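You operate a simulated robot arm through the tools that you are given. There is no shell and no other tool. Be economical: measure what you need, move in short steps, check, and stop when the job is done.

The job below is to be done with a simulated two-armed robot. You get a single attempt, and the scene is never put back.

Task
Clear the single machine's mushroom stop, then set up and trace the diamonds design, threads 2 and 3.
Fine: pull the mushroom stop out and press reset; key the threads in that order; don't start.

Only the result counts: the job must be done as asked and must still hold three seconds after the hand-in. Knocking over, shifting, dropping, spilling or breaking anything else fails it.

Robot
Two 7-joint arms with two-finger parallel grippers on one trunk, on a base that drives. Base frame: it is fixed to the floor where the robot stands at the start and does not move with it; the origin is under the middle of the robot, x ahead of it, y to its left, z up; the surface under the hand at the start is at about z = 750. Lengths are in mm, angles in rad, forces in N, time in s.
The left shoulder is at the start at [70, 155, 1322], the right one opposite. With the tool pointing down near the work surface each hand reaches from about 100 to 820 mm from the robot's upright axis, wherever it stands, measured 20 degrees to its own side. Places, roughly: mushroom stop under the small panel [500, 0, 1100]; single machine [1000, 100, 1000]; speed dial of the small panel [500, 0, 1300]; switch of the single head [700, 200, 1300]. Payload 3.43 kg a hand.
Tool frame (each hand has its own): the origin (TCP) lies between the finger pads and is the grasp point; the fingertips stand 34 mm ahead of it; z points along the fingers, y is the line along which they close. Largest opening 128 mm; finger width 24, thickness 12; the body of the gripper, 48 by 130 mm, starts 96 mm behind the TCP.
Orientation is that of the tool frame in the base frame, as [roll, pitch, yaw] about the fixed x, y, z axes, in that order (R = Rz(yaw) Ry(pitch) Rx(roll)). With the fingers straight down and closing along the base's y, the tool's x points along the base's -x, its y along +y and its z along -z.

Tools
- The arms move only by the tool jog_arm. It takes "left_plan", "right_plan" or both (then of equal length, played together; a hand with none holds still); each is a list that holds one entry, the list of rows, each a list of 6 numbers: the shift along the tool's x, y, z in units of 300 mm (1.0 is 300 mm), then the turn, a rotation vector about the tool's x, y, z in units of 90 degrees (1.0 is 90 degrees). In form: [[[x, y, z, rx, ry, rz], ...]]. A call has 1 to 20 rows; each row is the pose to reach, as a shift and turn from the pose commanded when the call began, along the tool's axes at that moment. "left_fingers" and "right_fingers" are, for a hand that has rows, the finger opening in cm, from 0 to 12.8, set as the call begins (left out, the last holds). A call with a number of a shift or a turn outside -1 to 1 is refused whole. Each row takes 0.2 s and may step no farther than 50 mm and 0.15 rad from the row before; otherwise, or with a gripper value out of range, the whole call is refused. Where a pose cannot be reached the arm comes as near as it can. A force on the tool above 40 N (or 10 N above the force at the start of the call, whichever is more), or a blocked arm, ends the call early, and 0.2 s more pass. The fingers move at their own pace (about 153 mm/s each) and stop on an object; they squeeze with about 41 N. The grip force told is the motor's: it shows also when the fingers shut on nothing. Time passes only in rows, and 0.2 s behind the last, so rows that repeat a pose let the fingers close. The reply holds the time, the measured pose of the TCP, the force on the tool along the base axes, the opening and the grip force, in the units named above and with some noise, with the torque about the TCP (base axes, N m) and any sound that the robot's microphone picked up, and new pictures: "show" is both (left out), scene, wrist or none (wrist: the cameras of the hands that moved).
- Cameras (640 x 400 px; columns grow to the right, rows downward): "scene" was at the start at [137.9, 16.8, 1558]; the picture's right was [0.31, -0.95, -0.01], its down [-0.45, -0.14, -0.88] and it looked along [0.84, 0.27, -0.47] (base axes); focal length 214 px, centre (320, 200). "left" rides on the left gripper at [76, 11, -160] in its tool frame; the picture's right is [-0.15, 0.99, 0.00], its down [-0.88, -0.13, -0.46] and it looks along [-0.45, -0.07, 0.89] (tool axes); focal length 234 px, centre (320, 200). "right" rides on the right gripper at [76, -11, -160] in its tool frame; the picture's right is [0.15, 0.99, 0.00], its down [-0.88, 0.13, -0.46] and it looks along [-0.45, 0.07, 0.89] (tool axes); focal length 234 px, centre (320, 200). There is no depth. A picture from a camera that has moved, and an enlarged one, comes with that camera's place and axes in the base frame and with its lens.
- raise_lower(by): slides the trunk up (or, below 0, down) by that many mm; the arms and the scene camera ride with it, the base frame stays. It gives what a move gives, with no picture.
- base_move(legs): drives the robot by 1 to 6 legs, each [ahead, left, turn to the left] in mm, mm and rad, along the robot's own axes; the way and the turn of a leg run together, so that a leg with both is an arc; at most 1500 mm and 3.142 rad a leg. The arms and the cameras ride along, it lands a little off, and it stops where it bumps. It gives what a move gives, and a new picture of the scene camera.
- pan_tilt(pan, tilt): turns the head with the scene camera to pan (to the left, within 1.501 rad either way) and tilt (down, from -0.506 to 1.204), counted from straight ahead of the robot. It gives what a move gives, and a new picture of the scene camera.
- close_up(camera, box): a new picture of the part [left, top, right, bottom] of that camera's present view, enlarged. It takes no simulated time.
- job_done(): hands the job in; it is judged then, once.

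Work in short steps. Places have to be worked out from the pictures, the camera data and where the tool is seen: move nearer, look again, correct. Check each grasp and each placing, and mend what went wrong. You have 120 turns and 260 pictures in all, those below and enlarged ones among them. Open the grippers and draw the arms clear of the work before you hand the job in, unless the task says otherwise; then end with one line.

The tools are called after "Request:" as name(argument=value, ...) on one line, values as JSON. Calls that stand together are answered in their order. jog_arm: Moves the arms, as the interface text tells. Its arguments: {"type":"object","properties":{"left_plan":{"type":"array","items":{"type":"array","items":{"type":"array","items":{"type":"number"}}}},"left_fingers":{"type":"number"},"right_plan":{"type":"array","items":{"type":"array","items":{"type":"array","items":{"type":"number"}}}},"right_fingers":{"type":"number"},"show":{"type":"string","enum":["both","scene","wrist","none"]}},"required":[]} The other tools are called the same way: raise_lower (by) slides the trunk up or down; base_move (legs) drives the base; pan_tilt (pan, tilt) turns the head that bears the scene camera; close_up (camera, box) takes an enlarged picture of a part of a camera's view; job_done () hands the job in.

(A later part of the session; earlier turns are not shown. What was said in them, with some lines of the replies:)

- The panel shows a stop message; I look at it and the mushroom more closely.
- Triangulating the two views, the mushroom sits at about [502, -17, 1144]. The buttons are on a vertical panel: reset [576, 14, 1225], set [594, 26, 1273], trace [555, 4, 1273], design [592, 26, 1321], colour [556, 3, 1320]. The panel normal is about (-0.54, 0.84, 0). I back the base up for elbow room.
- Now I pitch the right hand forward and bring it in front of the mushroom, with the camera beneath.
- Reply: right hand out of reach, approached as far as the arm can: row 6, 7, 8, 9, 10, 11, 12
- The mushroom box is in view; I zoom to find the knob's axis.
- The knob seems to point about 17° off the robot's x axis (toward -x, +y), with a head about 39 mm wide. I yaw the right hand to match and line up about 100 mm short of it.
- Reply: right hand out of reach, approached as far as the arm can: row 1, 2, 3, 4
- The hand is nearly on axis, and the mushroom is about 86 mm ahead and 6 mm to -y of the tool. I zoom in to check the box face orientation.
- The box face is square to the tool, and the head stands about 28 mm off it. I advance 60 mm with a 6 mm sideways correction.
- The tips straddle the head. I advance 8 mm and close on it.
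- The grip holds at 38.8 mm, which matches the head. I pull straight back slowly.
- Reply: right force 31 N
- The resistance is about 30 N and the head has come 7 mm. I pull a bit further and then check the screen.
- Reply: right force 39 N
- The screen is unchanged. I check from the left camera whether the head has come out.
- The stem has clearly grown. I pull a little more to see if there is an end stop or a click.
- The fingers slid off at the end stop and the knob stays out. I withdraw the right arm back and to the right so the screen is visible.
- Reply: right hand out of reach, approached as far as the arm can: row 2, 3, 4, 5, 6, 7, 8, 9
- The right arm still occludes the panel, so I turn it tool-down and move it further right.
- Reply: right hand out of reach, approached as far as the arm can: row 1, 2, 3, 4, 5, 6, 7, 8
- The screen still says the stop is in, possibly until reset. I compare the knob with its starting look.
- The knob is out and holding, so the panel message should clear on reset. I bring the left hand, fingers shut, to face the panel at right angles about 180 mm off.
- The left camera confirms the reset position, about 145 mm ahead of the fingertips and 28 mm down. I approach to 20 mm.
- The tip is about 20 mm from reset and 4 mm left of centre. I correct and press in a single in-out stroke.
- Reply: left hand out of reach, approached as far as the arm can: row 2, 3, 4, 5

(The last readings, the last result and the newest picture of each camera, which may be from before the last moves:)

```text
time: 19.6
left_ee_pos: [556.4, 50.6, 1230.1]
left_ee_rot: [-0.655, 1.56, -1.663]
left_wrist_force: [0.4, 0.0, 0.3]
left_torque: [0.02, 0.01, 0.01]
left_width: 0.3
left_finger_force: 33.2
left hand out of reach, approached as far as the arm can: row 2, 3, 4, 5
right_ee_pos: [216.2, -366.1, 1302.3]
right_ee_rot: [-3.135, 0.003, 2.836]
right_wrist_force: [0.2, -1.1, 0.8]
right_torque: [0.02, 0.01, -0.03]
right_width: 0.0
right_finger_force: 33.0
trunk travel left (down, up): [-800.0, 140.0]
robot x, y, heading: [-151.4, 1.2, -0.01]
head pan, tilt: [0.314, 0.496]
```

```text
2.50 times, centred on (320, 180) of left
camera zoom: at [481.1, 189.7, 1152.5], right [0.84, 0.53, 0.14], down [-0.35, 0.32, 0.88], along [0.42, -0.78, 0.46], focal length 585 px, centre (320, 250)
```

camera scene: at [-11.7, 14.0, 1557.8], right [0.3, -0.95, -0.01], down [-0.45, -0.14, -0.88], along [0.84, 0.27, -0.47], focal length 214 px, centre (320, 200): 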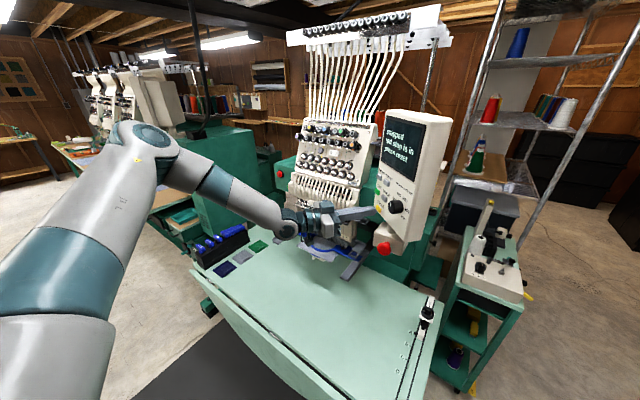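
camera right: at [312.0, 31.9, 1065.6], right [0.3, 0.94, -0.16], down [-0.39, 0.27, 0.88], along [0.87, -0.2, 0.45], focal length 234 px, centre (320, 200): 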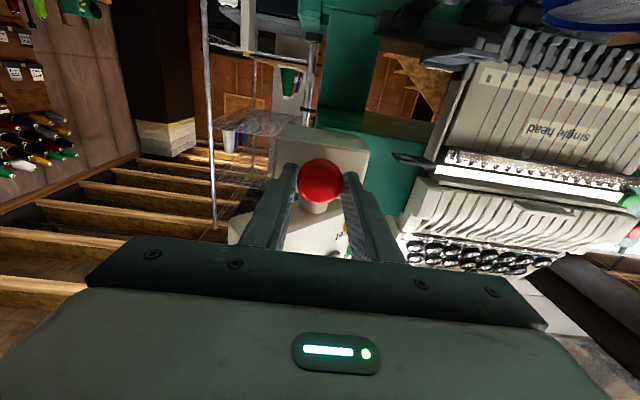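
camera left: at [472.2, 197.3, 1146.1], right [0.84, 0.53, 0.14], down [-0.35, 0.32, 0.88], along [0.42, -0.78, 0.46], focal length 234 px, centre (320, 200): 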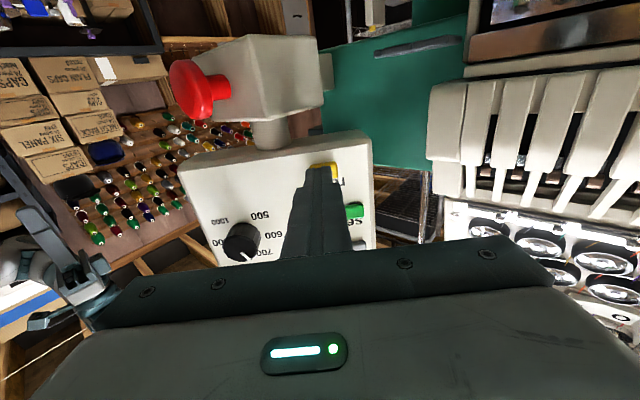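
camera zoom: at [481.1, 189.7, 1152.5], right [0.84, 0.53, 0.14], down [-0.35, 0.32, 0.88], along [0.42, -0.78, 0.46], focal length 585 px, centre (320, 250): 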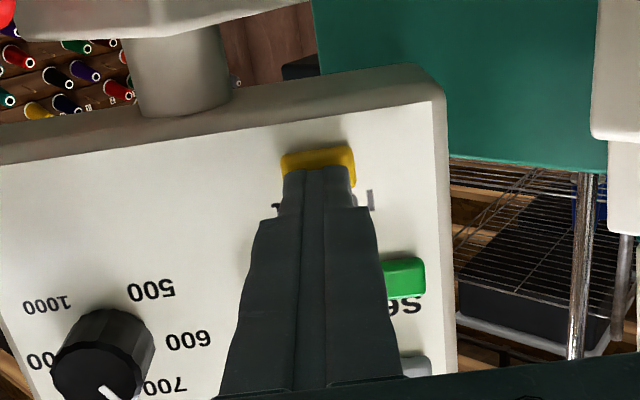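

The left arm hit its reach limit. I back off and drive the base 80 mm forward.

Request:
jog_arm(left_plan=[[[0, 0, -0.15, 0, 0, 0], [0, -0.05, -0.3, 0, 0, 0], [0, -0.15, -0.4, 0, 0, 0]]], show="none")

Request:
base_move(legs=[[90, 0, 0]])

Request:
close_up(camera="left", box=[240, 80, 400, 240])

```text
time: 20.4
left_ee_pos: [454.9, 128.2, 1231.4]
left_ee_rot: [-0.469, 1.562, -1.478]
left_wrist_force: [0.4, -0.3, 0.0]
left_torque: [-0.03, 0.03, 0.02]
left_width: 0.2
left_finger_force: 33.0
right_ee_pos: [215.1, -365.9, 1300.9]
right_ee_rot: [-3.133, 0.003, 2.837]
right_wrist_force: [0.2, 0.0, 0.7]
right_torque: [-0.02, 0.0, 0.01]
right_width: 0.0
right_finger_force: 33.4
trunk travel left (down, up): [-800.0, 140.0]
robot x, y, heading: [-147.8, 4.6, -0.011]
head pan, tilt: [0.314, 0.496]
```

```text
time: 21.5
left_ee_pos: [543.7, 126.2, 1232.0]
left_ee_rot: [-0.388, 1.562, -1.396]
left_wrist_force: [-0.2, -0.2, 0.7]
left_torque: [0.02, -0.03, 0.02]
left_width: 0.0
left_finger_force: 33.0
right_ee_pos: [303.4, -366.2, 1301.3]
right_ee_rot: [-3.135, 0.005, 2.837]
right_wrist_force: [-0.3, -1.5, -0.3]
right_torque: [0.01, -0.05, 0.01]
right_width: 0.0
right_finger_force: 33.2
trunk travel left (down, up): [-800.0, 140.0]
robot x, y, heading: [-61.8, 0.1, -0.007]
head pan, tilt: [0.314, 0.496]
camera scene: at [73.3, 15.5, 1558.4], right [0.3, -0.95, -0.01], down [-0.45, -0.14, -0.88], along [0.84, 0.27, -0.47], focal length 214 px, centre (320, 200)
```

scene: 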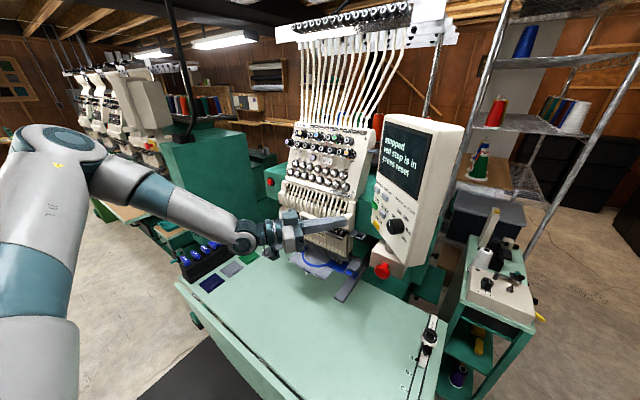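

```text
2.50 times, centred on (320, 160) of left
camera zoom: at [468.2, 266.7, 1154.5], right [0.84, 0.53, 0.14], down [-0.35, 0.32, 0.88], along [0.42, -0.78, 0.46], focal length 585 px, centre (320, 300)
```

zoom: 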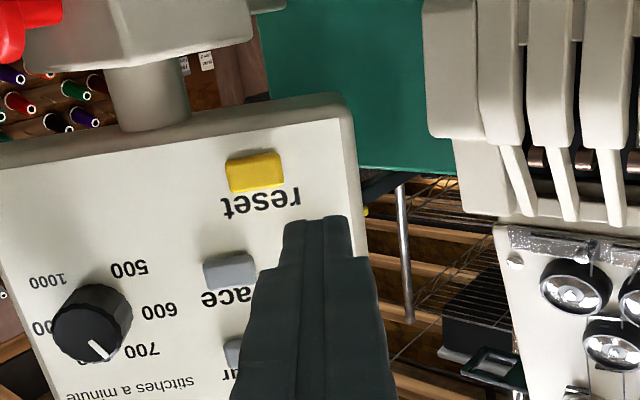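

Reset now reads about 80 mm ahead of the tip, with -29 mm tool y and +8 mm tool x. I line up and press.

Request:
jog_arm(left_plan=[[[0.027, -0.097, 0.0, 0, 0, 0], [0.027, -0.097, 0.1, 0, 0, 0], [0.027, -0.097, 0.2, 0, 0, 0], [0.027, -0.097, 0.24, 0, 0, 0], [0.027, -0.097, 0.26, 0, 0, 0], [0.027, -0.097, 0.275, 0, 0, 0], [0.027, -0.097, 0.285, 0, 0, 0]]], show="none")

Request:
close_up(camera="scene", box=[340, 90, 480, 290])

Request:
close_up(camera="left", box=[240, 100, 400, 260])

```text
time: 23.1
left_ee_pos: [563.7, 46.7, 1225.2]
left_ee_rot: [-0.563, 1.555, -1.569]
left_wrist_force: [-8.1, 8.0, 1.3]
left_torque: [0.01, 0.04, -0.16]
left_width: 0.0
left_finger_force: 33.1
right_ee_pos: [303.5, -358.2, 1304.3]
right_ee_rot: [-3.127, 0.006, 2.836]
right_wrist_force: [0.1, 0.8, 0.0]
right_torque: [-0.01, 0.01, 0.0]
right_width: 0.0
right_finger_force: 33.0
trunk travel left (down, up): [-800.0, 140.0]
robot x, y, heading: [-60.1, -2.5, -0.009]
head pan, tilt: [0.314, 0.496]
heard: click
```

```text
2.00 times, centred on (410, 190) of scene
camera zoom: at [74.3, 17.5, 1558.1], right [0.3, -0.95, 0.0], down [-0.45, -0.14, -0.88], along [0.84, 0.27, -0.47], focal length 429 px, centre (140, 220)
```

zoom: 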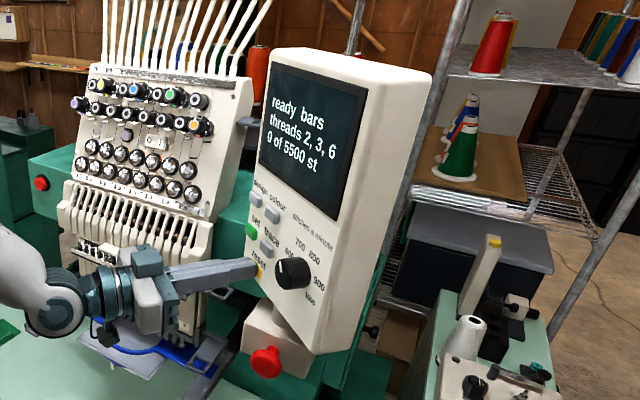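

```text
2.50 times, centred on (320, 180) of left
camera zoom: at [489.0, 186.8, 1146.5], right [0.84, 0.53, 0.14], down [-0.35, 0.33, 0.88], along [0.42, -0.78, 0.46], focal length 585 px, centre (320, 250)
```

zoom: 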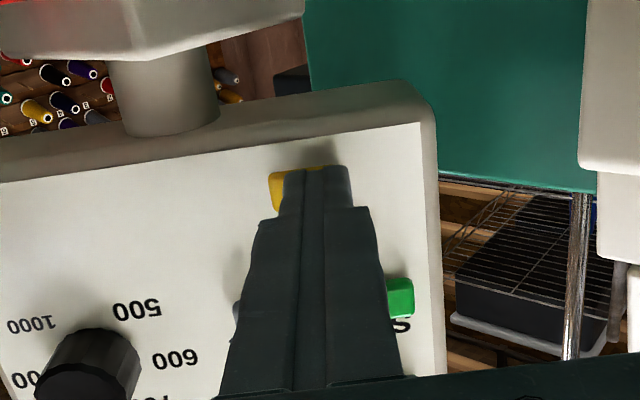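

Reset clicked and the screen reads "ready bars / threads 2, 3, 6 / 0 of 5500 st". Next I back off, move up to the design key, press it once and retreat.

Request:
jog_arm(left_plan=[[[0, 0, -0.09, 0, 0, 0], [-0.16, 0.02, -0.09, 0, 0, 0], [-0.32, 0.043, -0.09, 0, 0, 0], [-0.32, 0.043, -0.05, 0, 0, 0], [-0.32, 0.043, -0.025, 0, 0, 0], [-0.32, 0.043, -0.01, 0, 0, 0], [-0.32, 0.043, 0.003, 0, 0, 0]]], show="none")

Request:
close_up(camera="scene", box=[340, 90, 480, 290])

Request:
close_up(camera="left", box=[240, 100, 400, 260])

```text
time: 24.7
left_ee_pos: [578.4, 54.9, 1320.3]
left_ee_rot: [-0.565, 1.557, -1.573]
left_wrist_force: [-3.5, 7.7, 0.8]
left_torque: [0.06, 0.04, 0.01]
left_width: 0.1
left_finger_force: 32.5
right_ee_pos: [303.1, -357.9, 1304.2]
right_ee_rot: [-3.128, 0.007, 2.836]
right_wrist_force: [-0.4, 0.3, 0.0]
right_torque: [-0.06, -0.01, -0.01]
right_width: 0.0
right_finger_force: 32.4
trunk travel left (down, up): [-800.0, 140.0]
robot x, y, heading: [-60.1, -2.4, -0.006]
head pan, tilt: [0.314, 0.496]
heard: click
```

```text
2.00 times, centred on (410, 190) of scene
camera zoom: at [75.0, 18.1, 1558.1], right [0.3, -0.95, 0.0], down [-0.45, -0.14, -0.88], along [0.84, 0.27, -0.47], focal length 429 px, centre (140, 220)
```

zoom: 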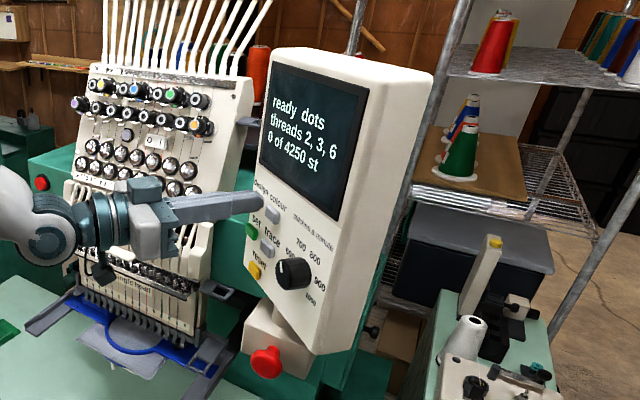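

```text
2.50 times, centred on (320, 180) of left
camera zoom: at [501.8, 194.9, 1240.3], right [0.84, 0.53, 0.14], down [-0.35, 0.33, 0.88], along [0.42, -0.78, 0.46], focal length 585 px, centre (320, 250)
```

zoom: 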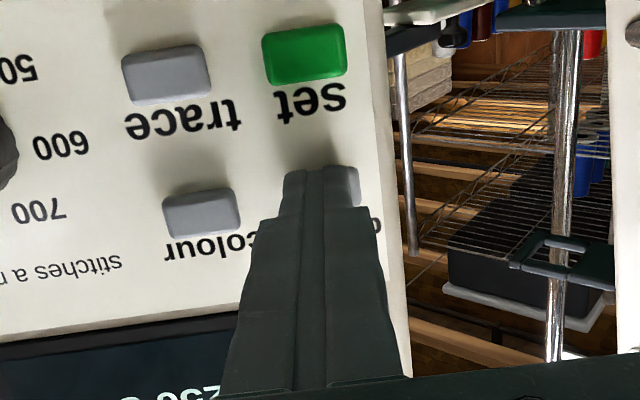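

The screen shows "dots", 4250 st. I press design again, shifted 4 mm right for centring.

Request:
jog_arm(left_plan=[[[0, 0, -0.05, 0, 0, 0], [0, 0.013, -0.06, 0, 0, 0], [0, 0.013, -0.03, 0, 0, 0], [0, 0.013, -0.01, 0, 0, 0], [0, 0.013, 0.0, 0, 0, 0]]], show="none")

Request:
close_up(camera="scene", box=[340, 90, 480, 290])

```text
time: 25.9
left_ee_pos: [580.5, 56.7, 1318.9]
left_ee_rot: [-0.691, 1.556, -1.698]
left_wrist_force: [-6.9, 9.6, -4.5]
left_torque: [0.18, 0.1, -0.14]
left_width: 0.0
left_finger_force: 32.3
right_ee_pos: [303.8, -358.7, 1304.6]
right_ee_rot: [-3.129, 0.004, 2.836]
right_wrist_force: [0.9, -0.9, -0.5]
right_torque: [-0.01, 0.03, -0.04]
right_width: 0.1
right_finger_force: 33.2
trunk travel left (down, up): [-800.0, 140.0]
robot x, y, heading: [-61.1, -0.1, -0.009]
head pan, tilt: [0.314, 0.496]
heard: click
```

```text
2.00 times, centred on (410, 190) of scene
camera zoom: at [75.3, 17.9, 1558.0], right [0.3, -0.95, 0.0], down [-0.45, -0.14, -0.88], along [0.84, 0.27, -0.47], focal length 429 px, centre (140, 220)
```

zoom: 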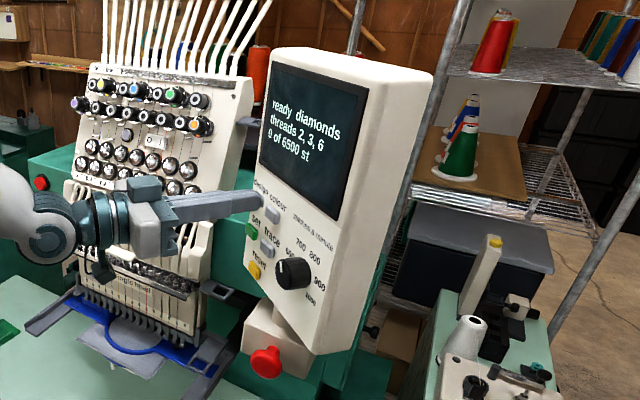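

"Diamonds" is selected. Now I press the colour key, 44 mm to tool -y.

Request:
jog_arm(left_plan=[[[0, 0, -0.06, 0, 0, 0], [0, -0.08, -0.08, 0, 0, 0], [0, -0.147, -0.08, 0, 0, 0], [0, -0.147, -0.04, 0, 0, 0], [0, -0.147, -0.015, 0, 0, 0], [0, -0.147, 0.0, 0, 0, 0]]], show="none")

Request:
close_up(camera="scene", box=[340, 90, 480, 290])

Request:
close_up(camera="left", box=[240, 100, 400, 260])

```text
time: 27.3
left_ee_pos: [543.6, 34.1, 1320.2]
left_ee_rot: [-0.516, 1.554, -1.523]
left_wrist_force: [-7.1, 11.2, 2.6]
left_torque: [-0.04, -0.01, -0.08]
left_width: 0.0
left_finger_force: 33.6
right_ee_pos: [304.5, -357.2, 1305.5]
right_ee_rot: [-3.127, 0.005, 2.837]
right_wrist_force: [0.0, 1.0, -0.5]
right_torque: [-0.02, 0.01, 0.04]
right_width: 0.0
right_finger_force: 33.1
trunk travel left (down, up): [-800.0, 140.0]
robot x, y, heading: [-60.0, -3.1, -0.002]
head pan, tilt: [0.314, 0.496]
heard: click
```

```text
2.00 times, centred on (410, 190) of scene
camera zoom: at [74.2, 19.4, 1558.2], right [0.3, -0.95, 0.0], down [-0.45, -0.14, -0.88], along [0.84, 0.27, -0.47], focal length 429 px, centre (140, 220)
```

zoom: 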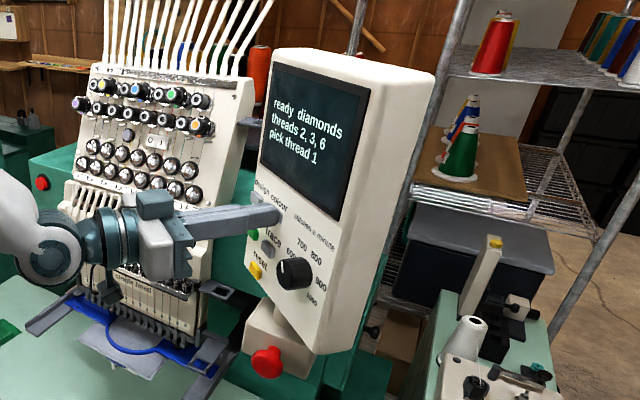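

```text
2.50 times, centred on (320, 180) of left
camera zoom: at [467.1, 173.4, 1241.1], right [0.84, 0.53, 0.14], down [-0.35, 0.33, 0.87], along [0.42, -0.78, 0.46], focal length 585 px, centre (320, 250)
```

zoom: 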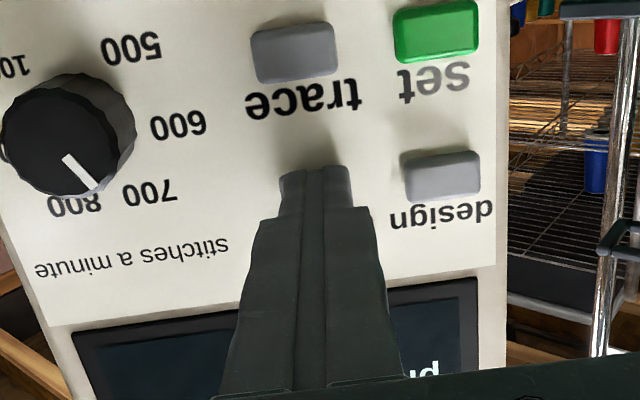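

The screen shows "pick thread 1". One more colour press should give 2.

Request:
jog_arm(left_plan=[[[0, 0, -0.05, 0, 0, 0], [0, 0, -0.06, 0, 0, 0], [0, 0, -0.03, 0, 0, 0], [0, 0, -0.01, 0, 0, 0], [0, 0, 0.0, 0, 0, 0]]], show="none")

Request:
close_up(camera="scene", box=[340, 90, 480, 290])

```text
time: 28.5
left_ee_pos: [542.0, 32.1, 1319.5]
left_ee_rot: [-0.591, 1.556, -1.599]
left_wrist_force: [-8.6, 12.4, 0.0]
left_torque: [0.04, 0.07, -0.12]
left_width: 0.3
left_finger_force: 32.7
right_ee_pos: [303.9, -358.5, 1303.7]
right_ee_rot: [-3.127, 0.006, 2.837]
right_wrist_force: [-0.1, -0.1, -0.1]
right_torque: [0.01, 0.01, 0.02]
right_width: 0.0
right_finger_force: 33.1
trunk travel left (down, up): [-800.0, 140.0]
robot x, y, heading: [-58.6, 1.0, -0.008]
head pan, tilt: [0.314, 0.496]
heard: click
```

```text
2.00 times, centred on (410, 190) of scene
camera zoom: at [74.5, 18.2, 1558.1], right [0.3, -0.95, 0.0], down [-0.45, -0.14, -0.88], along [0.84, 0.27, -0.47], focal length 429 px, centre (140, 220)
```

zoom: 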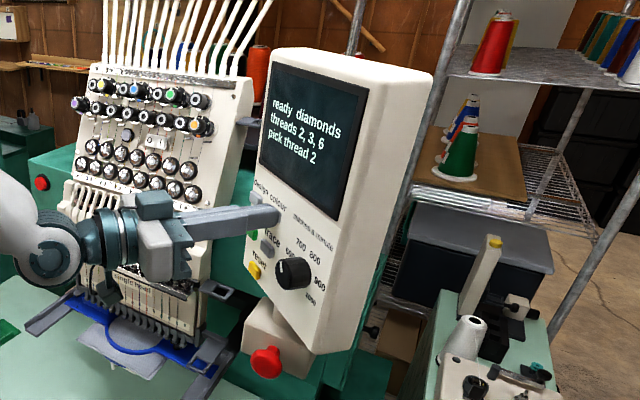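

Thread 2 is picked. Now I press set (green), 43 mm to tool +y and 48 mm down.

Request:
jog_arm(left_plan=[[[0, 0, -0.08, 0, 0, 0], [0.08, 0.07, -0.09, 0, 0, 0], [0.158, 0.145, -0.09, 0, 0, 0], [0.158, 0.145, -0.04, 0, 0, 0], [0.158, 0.145, -0.015, 0, 0, 0], [0.158, 0.145, 0.0, 0, 0, 0]]], show="none")

Request:
close_up(camera="scene", box=[340, 90, 480, 290])

Request:
close_up(camera="left", box=[240, 100, 400, 260])

```text
time: 29.9
left_ee_pos: [578.2, 56.4, 1271.3]
left_ee_rot: [-0.593, 1.558, -1.603]
left_wrist_force: [-7.0, 5.0, -0.9]
left_torque: [0.06, 0.09, -0.15]
left_width: 0.1
left_finger_force: 33.0
right_ee_pos: [302.5, -358.0, 1303.6]
right_ee_rot: [-3.127, 0.005, 2.835]
right_wrist_force: [0.9, 0.6, 0.3]
right_torque: [0.0, 0.0, 0.04]
right_width: 0.0
right_finger_force: 32.8
trunk travel left (down, up): [-800.0, 140.0]
robot x, y, heading: [-60.9, -1.5, -0.009]
head pan, tilt: [0.314, 0.496]
heard: click
```

```text
2.00 times, centred on (410, 190) of scene
camera zoom: at [73.9, 17.8, 1558.1], right [0.3, -0.95, 0.0], down [-0.45, -0.14, -0.88], along [0.84, 0.27, -0.47], focal length 429 px, centre (140, 220)
```

zoom: 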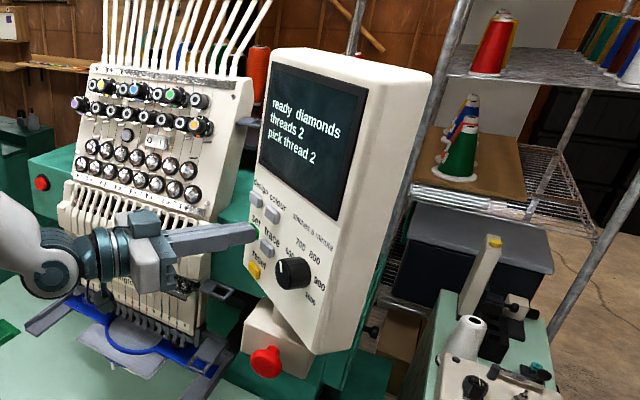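

```text
2.50 times, centred on (320, 180) of left
camera zoom: at [502.7, 195.6, 1193.2], right [0.84, 0.53, 0.14], down [-0.35, 0.33, 0.88], along [0.42, -0.78, 0.46], focal length 585 px, centre (320, 250)
```

zoom: 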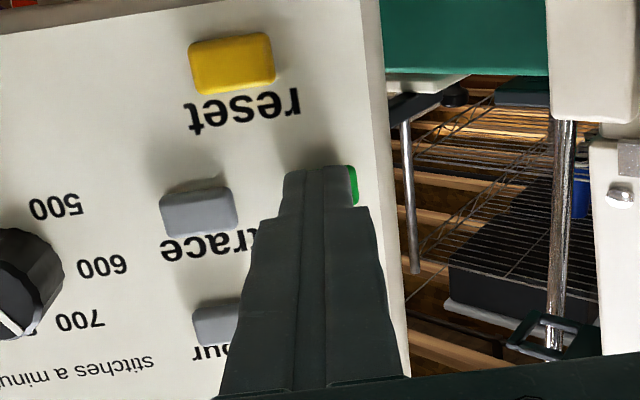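

The screen shows "threads 2". Back to colour once for thread 3.

Request:
jog_arm(left_plan=[[[0, 0, -0.08, 0, 0, 0], [-0.08, -0.07, -0.09, 0, 0, 0], [-0.158, -0.145, -0.09, 0, 0, 0], [-0.158, -0.145, -0.04, 0, 0, 0], [-0.158, -0.145, -0.015, 0, 0, 0], [-0.158, -0.145, 0.0, 0, 0, 0]]], show="none")

Request:
close_up(camera="scene", box=[340, 90, 480, 290])

```text
time: 31.3
left_ee_pos: [541.7, 34.4, 1318.2]
left_ee_rot: [-0.634, 1.554, -1.642]
left_wrist_force: [-6.2, 7.6, -2.0]
left_torque: [0.1, 0.09, -0.07]
left_width: 0.0
left_finger_force: 32.9
right_ee_pos: [306.0, -357.7, 1304.8]
right_ee_rot: [-3.125, 0.004, 2.839]
right_wrist_force: [0.3, -0.1, 0.5]
right_torque: [0.0, 0.01, 0.0]
right_width: 0.0
right_finger_force: 32.9
trunk travel left (down, up): [-800.0, 140.0]
robot x, y, heading: [-62.2, 0.2, -0.004]
head pan, tilt: [0.314, 0.496]
heard: click
```

```text
2.00 times, centred on (410, 190) of scene
camera zoom: at [75.1, 18.6, 1558.0], right [0.3, -0.95, 0.0], down [-0.45, -0.14, -0.88], along [0.84, 0.27, -0.47], focal length 429 px, centre (140, 220)
```

zoom: 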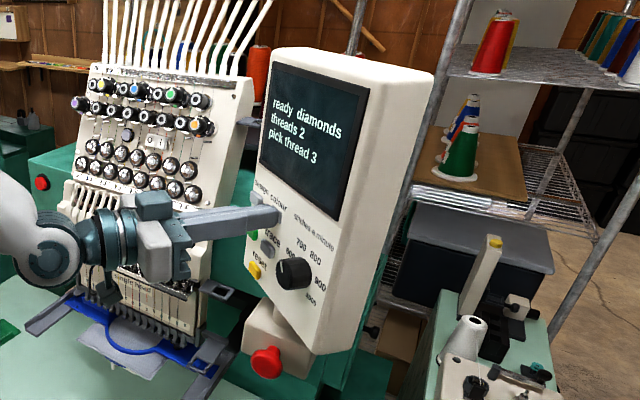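

It shows "pick thread 3". I press set again.

Request:
jog_arm(left_plan=[[[0, 0, -0.08, 0, 0, 0], [0.08, 0.07, -0.09, 0, 0, 0], [0.158, 0.15, -0.09, 0, 0, 0], [0.158, 0.15, -0.04, 0, 0, 0], [0.158, 0.15, -0.015, 0, 0, 0], [0.158, 0.15, 0.0, 0, 0, 0]]], show="none")

Request:
close_up(camera="scene", box=[340, 90, 480, 290])

```text
time: 32.7
left_ee_pos: [580.1, 56.6, 1271.7]
left_ee_rot: [-0.588, 1.558, -1.595]
left_wrist_force: [-8.7, 8.0, -1.4]
left_torque: [0.08, 0.06, -0.16]
left_width: 0.0
left_finger_force: 32.7
right_ee_pos: [302.8, -357.7, 1304.9]
right_ee_rot: [-3.127, 0.006, 2.837]
right_wrist_force: [0.7, -0.2, 0.1]
right_torque: [0.0, -0.02, 0.02]
right_width: 0.0
right_finger_force: 32.9
trunk travel left (down, up): [-800.0, 140.0]
robot x, y, heading: [-59.4, 1.2, -0.004]
head pan, tilt: [0.314, 0.496]
heard: click
```

```text
2.00 times, centred on (410, 190) of scene
camera zoom: at [73.8, 18.1, 1558.1], right [0.3, -0.95, 0.0], down [-0.45, -0.14, -0.88], along [0.84, 0.27, -0.47], focal length 429 px, centre (140, 220)
```

zoom: 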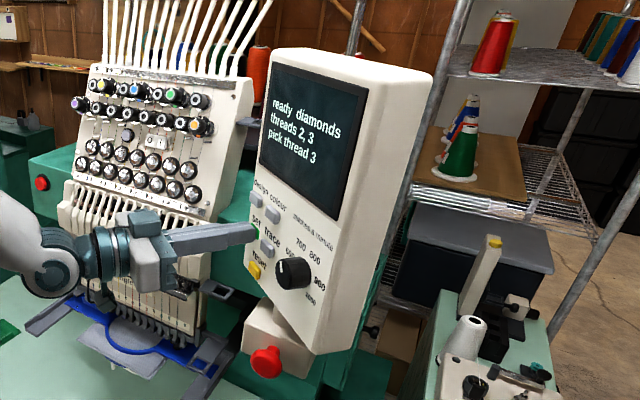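

The threads read "2, 3" as wanted. Now I press trace, 44 mm to tool -y at the same height.

Request:
jog_arm(left_plan=[[[0, 0, -0.08, 0, 0, 0], [0, -0.08, -0.09, 0, 0, 0], [0, -0.147, -0.09, 0, 0, 0], [0, -0.147, -0.04, 0, 0, 0], [0, -0.147, -0.015, 0, 0, 0], [0, -0.147, 0.0, 0, 0, 0]]], show="none")

Request:
close_up(camera="scene", box=[340, 90, 480, 290])

Request:
close_up(camera="left", box=[240, 100, 400, 260])

```text
time: 34.1
left_ee_pos: [543.9, 34.7, 1270.3]
left_ee_rot: [-0.647, 1.554, -1.656]
left_wrist_force: [-7.3, 9.4, -3.7]
left_torque: [0.16, 0.05, -0.12]
left_width: 0.1
left_finger_force: 33.5
right_ee_pos: [305.0, -357.4, 1304.0]
right_ee_rot: [-3.126, 0.006, 2.837]
right_wrist_force: [0.0, 0.1, 0.2]
right_torque: [0.0, 0.02, -0.01]
right_width: 0.2
right_finger_force: 32.9
trunk travel left (down, up): [-800.0, 140.0]
robot x, y, heading: [-60.7, -0.7, -0.006]
head pan, tilt: [0.314, 0.496]
heard: click
```

```text
2.00 times, centred on (410, 190) of scene
camera zoom: at [75.1, 18.9, 1558.0], right [0.3, -0.95, 0.0], down [-0.45, -0.14, -0.88], along [0.84, 0.27, -0.47], focal length 429 px, centre (140, 220)
```

zoom: 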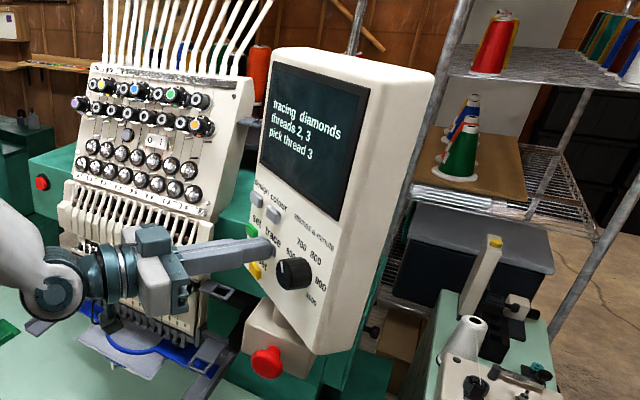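

```text
2.50 times, centred on (320, 180) of left
camera zoom: at [468.2, 174.5, 1192.7], right [0.84, 0.53, 0.14], down [-0.35, 0.33, 0.88], along [0.42, -0.78, 0.46], focal length 585 px, centre (320, 250)
```

zoom: 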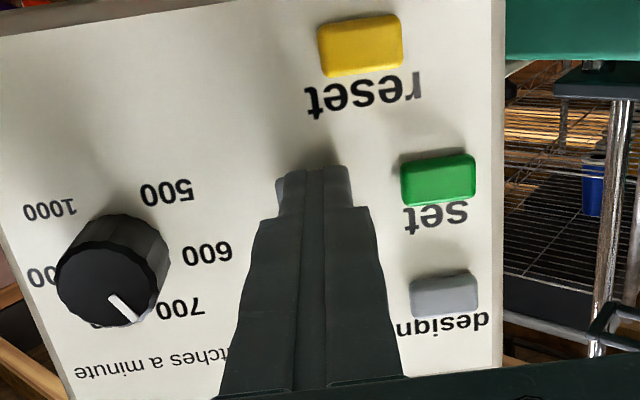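

Tracing has started. I draw the left hand straight back off the panel and wait for the trace to finish.

Request:
jog_arm(left_plan=[[[0, 0, -0.08, 0, 0, 0], [0, 0, -0.2, 0, 0, 0], [0, 0, -0.32, 0, 0, 0], [0, 0, -0.44, 0, 0, 0], [-0.1, 0, -0.55, 0, 0, 0], [-0.2, 0, -0.6, 0, 0, 0], [-0.2, 0, -0.6, 0, 0, 0], [-0.2, 0, -0.6, 0, 0, 0], [-0.2, 0, -0.6, 0, 0, 0], [-0.2, 0, -0.6, 0, 0, 0], [-0.2, 0, -0.6, 0, 0, 0], [-0.2, 0, -0.6, 0, 0, 0], [-0.2, 0, -0.6, 0, 0, 0], [-0.2, 0, -0.6, 0, 0, 0]]], show="scene")

Request:
close_up(camera="scene", box=[280, 90, 480, 290])

```text
time: 37.1
left_ee_pos: [449.8, 185.4, 1331.7]
left_ee_rot: [-0.595, 1.556, -1.604]
left_wrist_force: [0.1, 0.5, 0.5]
left_torque: [0.01, 0.0, -0.01]
left_width: 0.0
left_finger_force: 33.5
right_ee_pos: [304.2, -359.7, 1302.4]
right_ee_rot: [-3.128, 0.003, 2.836]
right_wrist_force: [-0.6, -0.2, -0.2]
right_torque: [0.0, -0.02, 0.02]
right_width: 0.0
right_finger_force: 33.2
trunk travel left (down, up): [-800.0, 140.0]
robot x, y, heading: [-60.2, 1.3, -0.008]
head pan, tilt: [0.314, 0.496]
camera scene: at [76.1, 15.7, 1558.0], right [0.3, -0.95, -0.01], down [-0.45, -0.14, -0.88], along [0.84, 0.27, -0.47], focal length 214 px, centre (320, 200)
```

scene: 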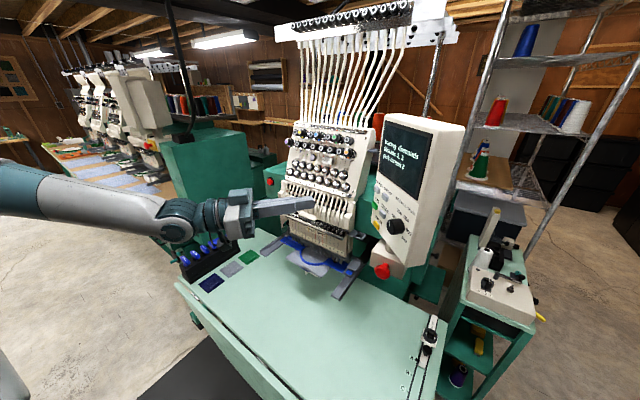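

```text
2.00 times, centred on (380, 190) of scene
camera zoom: at [76.1, 15.7, 1558.0], right [0.3, -0.95, -0.01], down [-0.45, -0.14, -0.88], along [0.84, 0.27, -0.47], focal length 429 px, centre (200, 220)
```

zoom: 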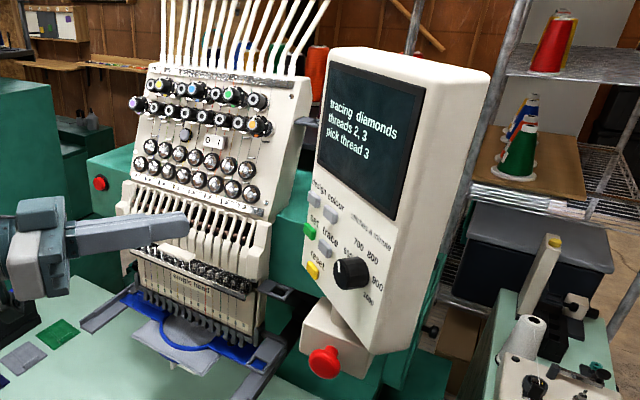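

It is still tracing. I pull the left arm further back, open both grippers and keep waiting.

Request:
jog_arm(left_plan=[[[0, 0, -0.1, 0, 0, 0], [0, 0, -0.2, 0, 0, 0], [0, 0, -0.3, 0, 0, 0], [0, 0, -0.4, 0, 0, 0], [0, 0, -0.4, 0, 0, 0], [0, 0, -0.4, 0, 0, 0], [0, 0, -0.4, 0, 0, 0], [0, 0, -0.4, 0, 0, 0], [0, 0, -0.4, 0, 0, 0], [0, 0, -0.4, 0, 0, 0], [0, 0, -0.4, 0, 0, 0], [0, 0, -0.4, 0, 0, 0], [0, 0, -0.4, 0, 0, 0], [0, 0, -0.4, 0, 0, 0], [0, 0, -0.4, 0, 0, 0], [0, 0, -0.4, 0, 0, 0], [0, 0, -0.4, 0, 0, 0], [0, 0, -0.4, 0, 0, 0], [0, 0, -0.4, 0, 0, 0], [0, 0, -0.4, 0, 0, 0]]], right_plan=[[[0, 0, 0, 0, 0, 0], [0, 0, 0, 0, 0, 0], [0, 0, 0, 0, 0, 0], [0, 0, 0, 0, 0, 0], [0, 0, 0, 0, 0, 0], [0, 0, 0, 0, 0, 0], [0, 0, 0, 0, 0, 0], [0, 0, 0, 0, 0, 0], [0, 0, 0, 0, 0, 0], [0, 0, 0, 0, 0, 0], [0, 0, 0, 0, 0, 0], [0, 0, 0, 0, 0, 0], [0, 0, 0, 0, 0, 0], [0, 0, 0, 0, 0, 0], [0, 0, 0, 0, 0, 0], [0, 0, 0, 0, 0, 0], [0, 0, 0, 0, 0, 0], [0, 0, 0, 0, 0, 0], [0, 0, 0, 0, 0, 0], [0, 0, 0, 0, 0, 0]]], left_fingers=8, right_fingers=8, show="none")

Request:
close_up(camera="scene", box=[280, 90, 480, 290])

```text
time: 41.3
left_ee_pos: [386.8, 287.2, 1327.1]
left_ee_rot: [-0.592, 1.556, -1.598]
left_wrist_force: [0.5, -0.2, 0.4]
left_torque: [0.03, -0.02, 0.05]
left_width: 80.2
left_finger_force: 0.1
right_ee_pos: [304.5, -361.3, 1303.6]
right_ee_rot: [-3.128, 0.005, 2.837]
right_wrist_force: [0.1, -0.2, 0.2]
right_torque: [-0.01, 0.0, -0.02]
right_width: 79.7
right_finger_force: 0.0
trunk travel left (down, up): [-800.0, 140.0]
robot x, y, heading: [-62.3, 0.5, -0.01]
head pan, tilt: [0.314, 0.496]
```

```text
2.00 times, centred on (380, 190) of scene
camera zoom: at [76.2, 15.6, 1558.0], right [0.3, -0.95, -0.01], down [-0.45, -0.14, -0.88], along [0.84, 0.27, -0.47], focal length 429 px, centre (200, 220)
```

zoom: 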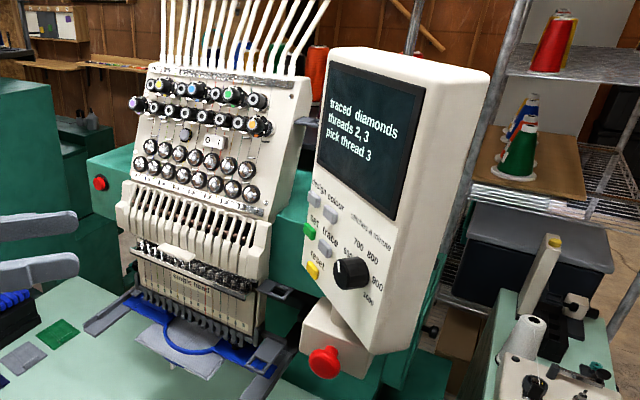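

The screen shows "traced diamonds / threads 2, 3". The knob is out and both arms are clear with open grippers, so I hand in.

Request:
job_done()

```text
The job is handed in.
```

The mushroom stop is pulled out and reset. The panel reads "traced diamonds" with threads 2 and 3 keyed in that order, and the machine has not been started.
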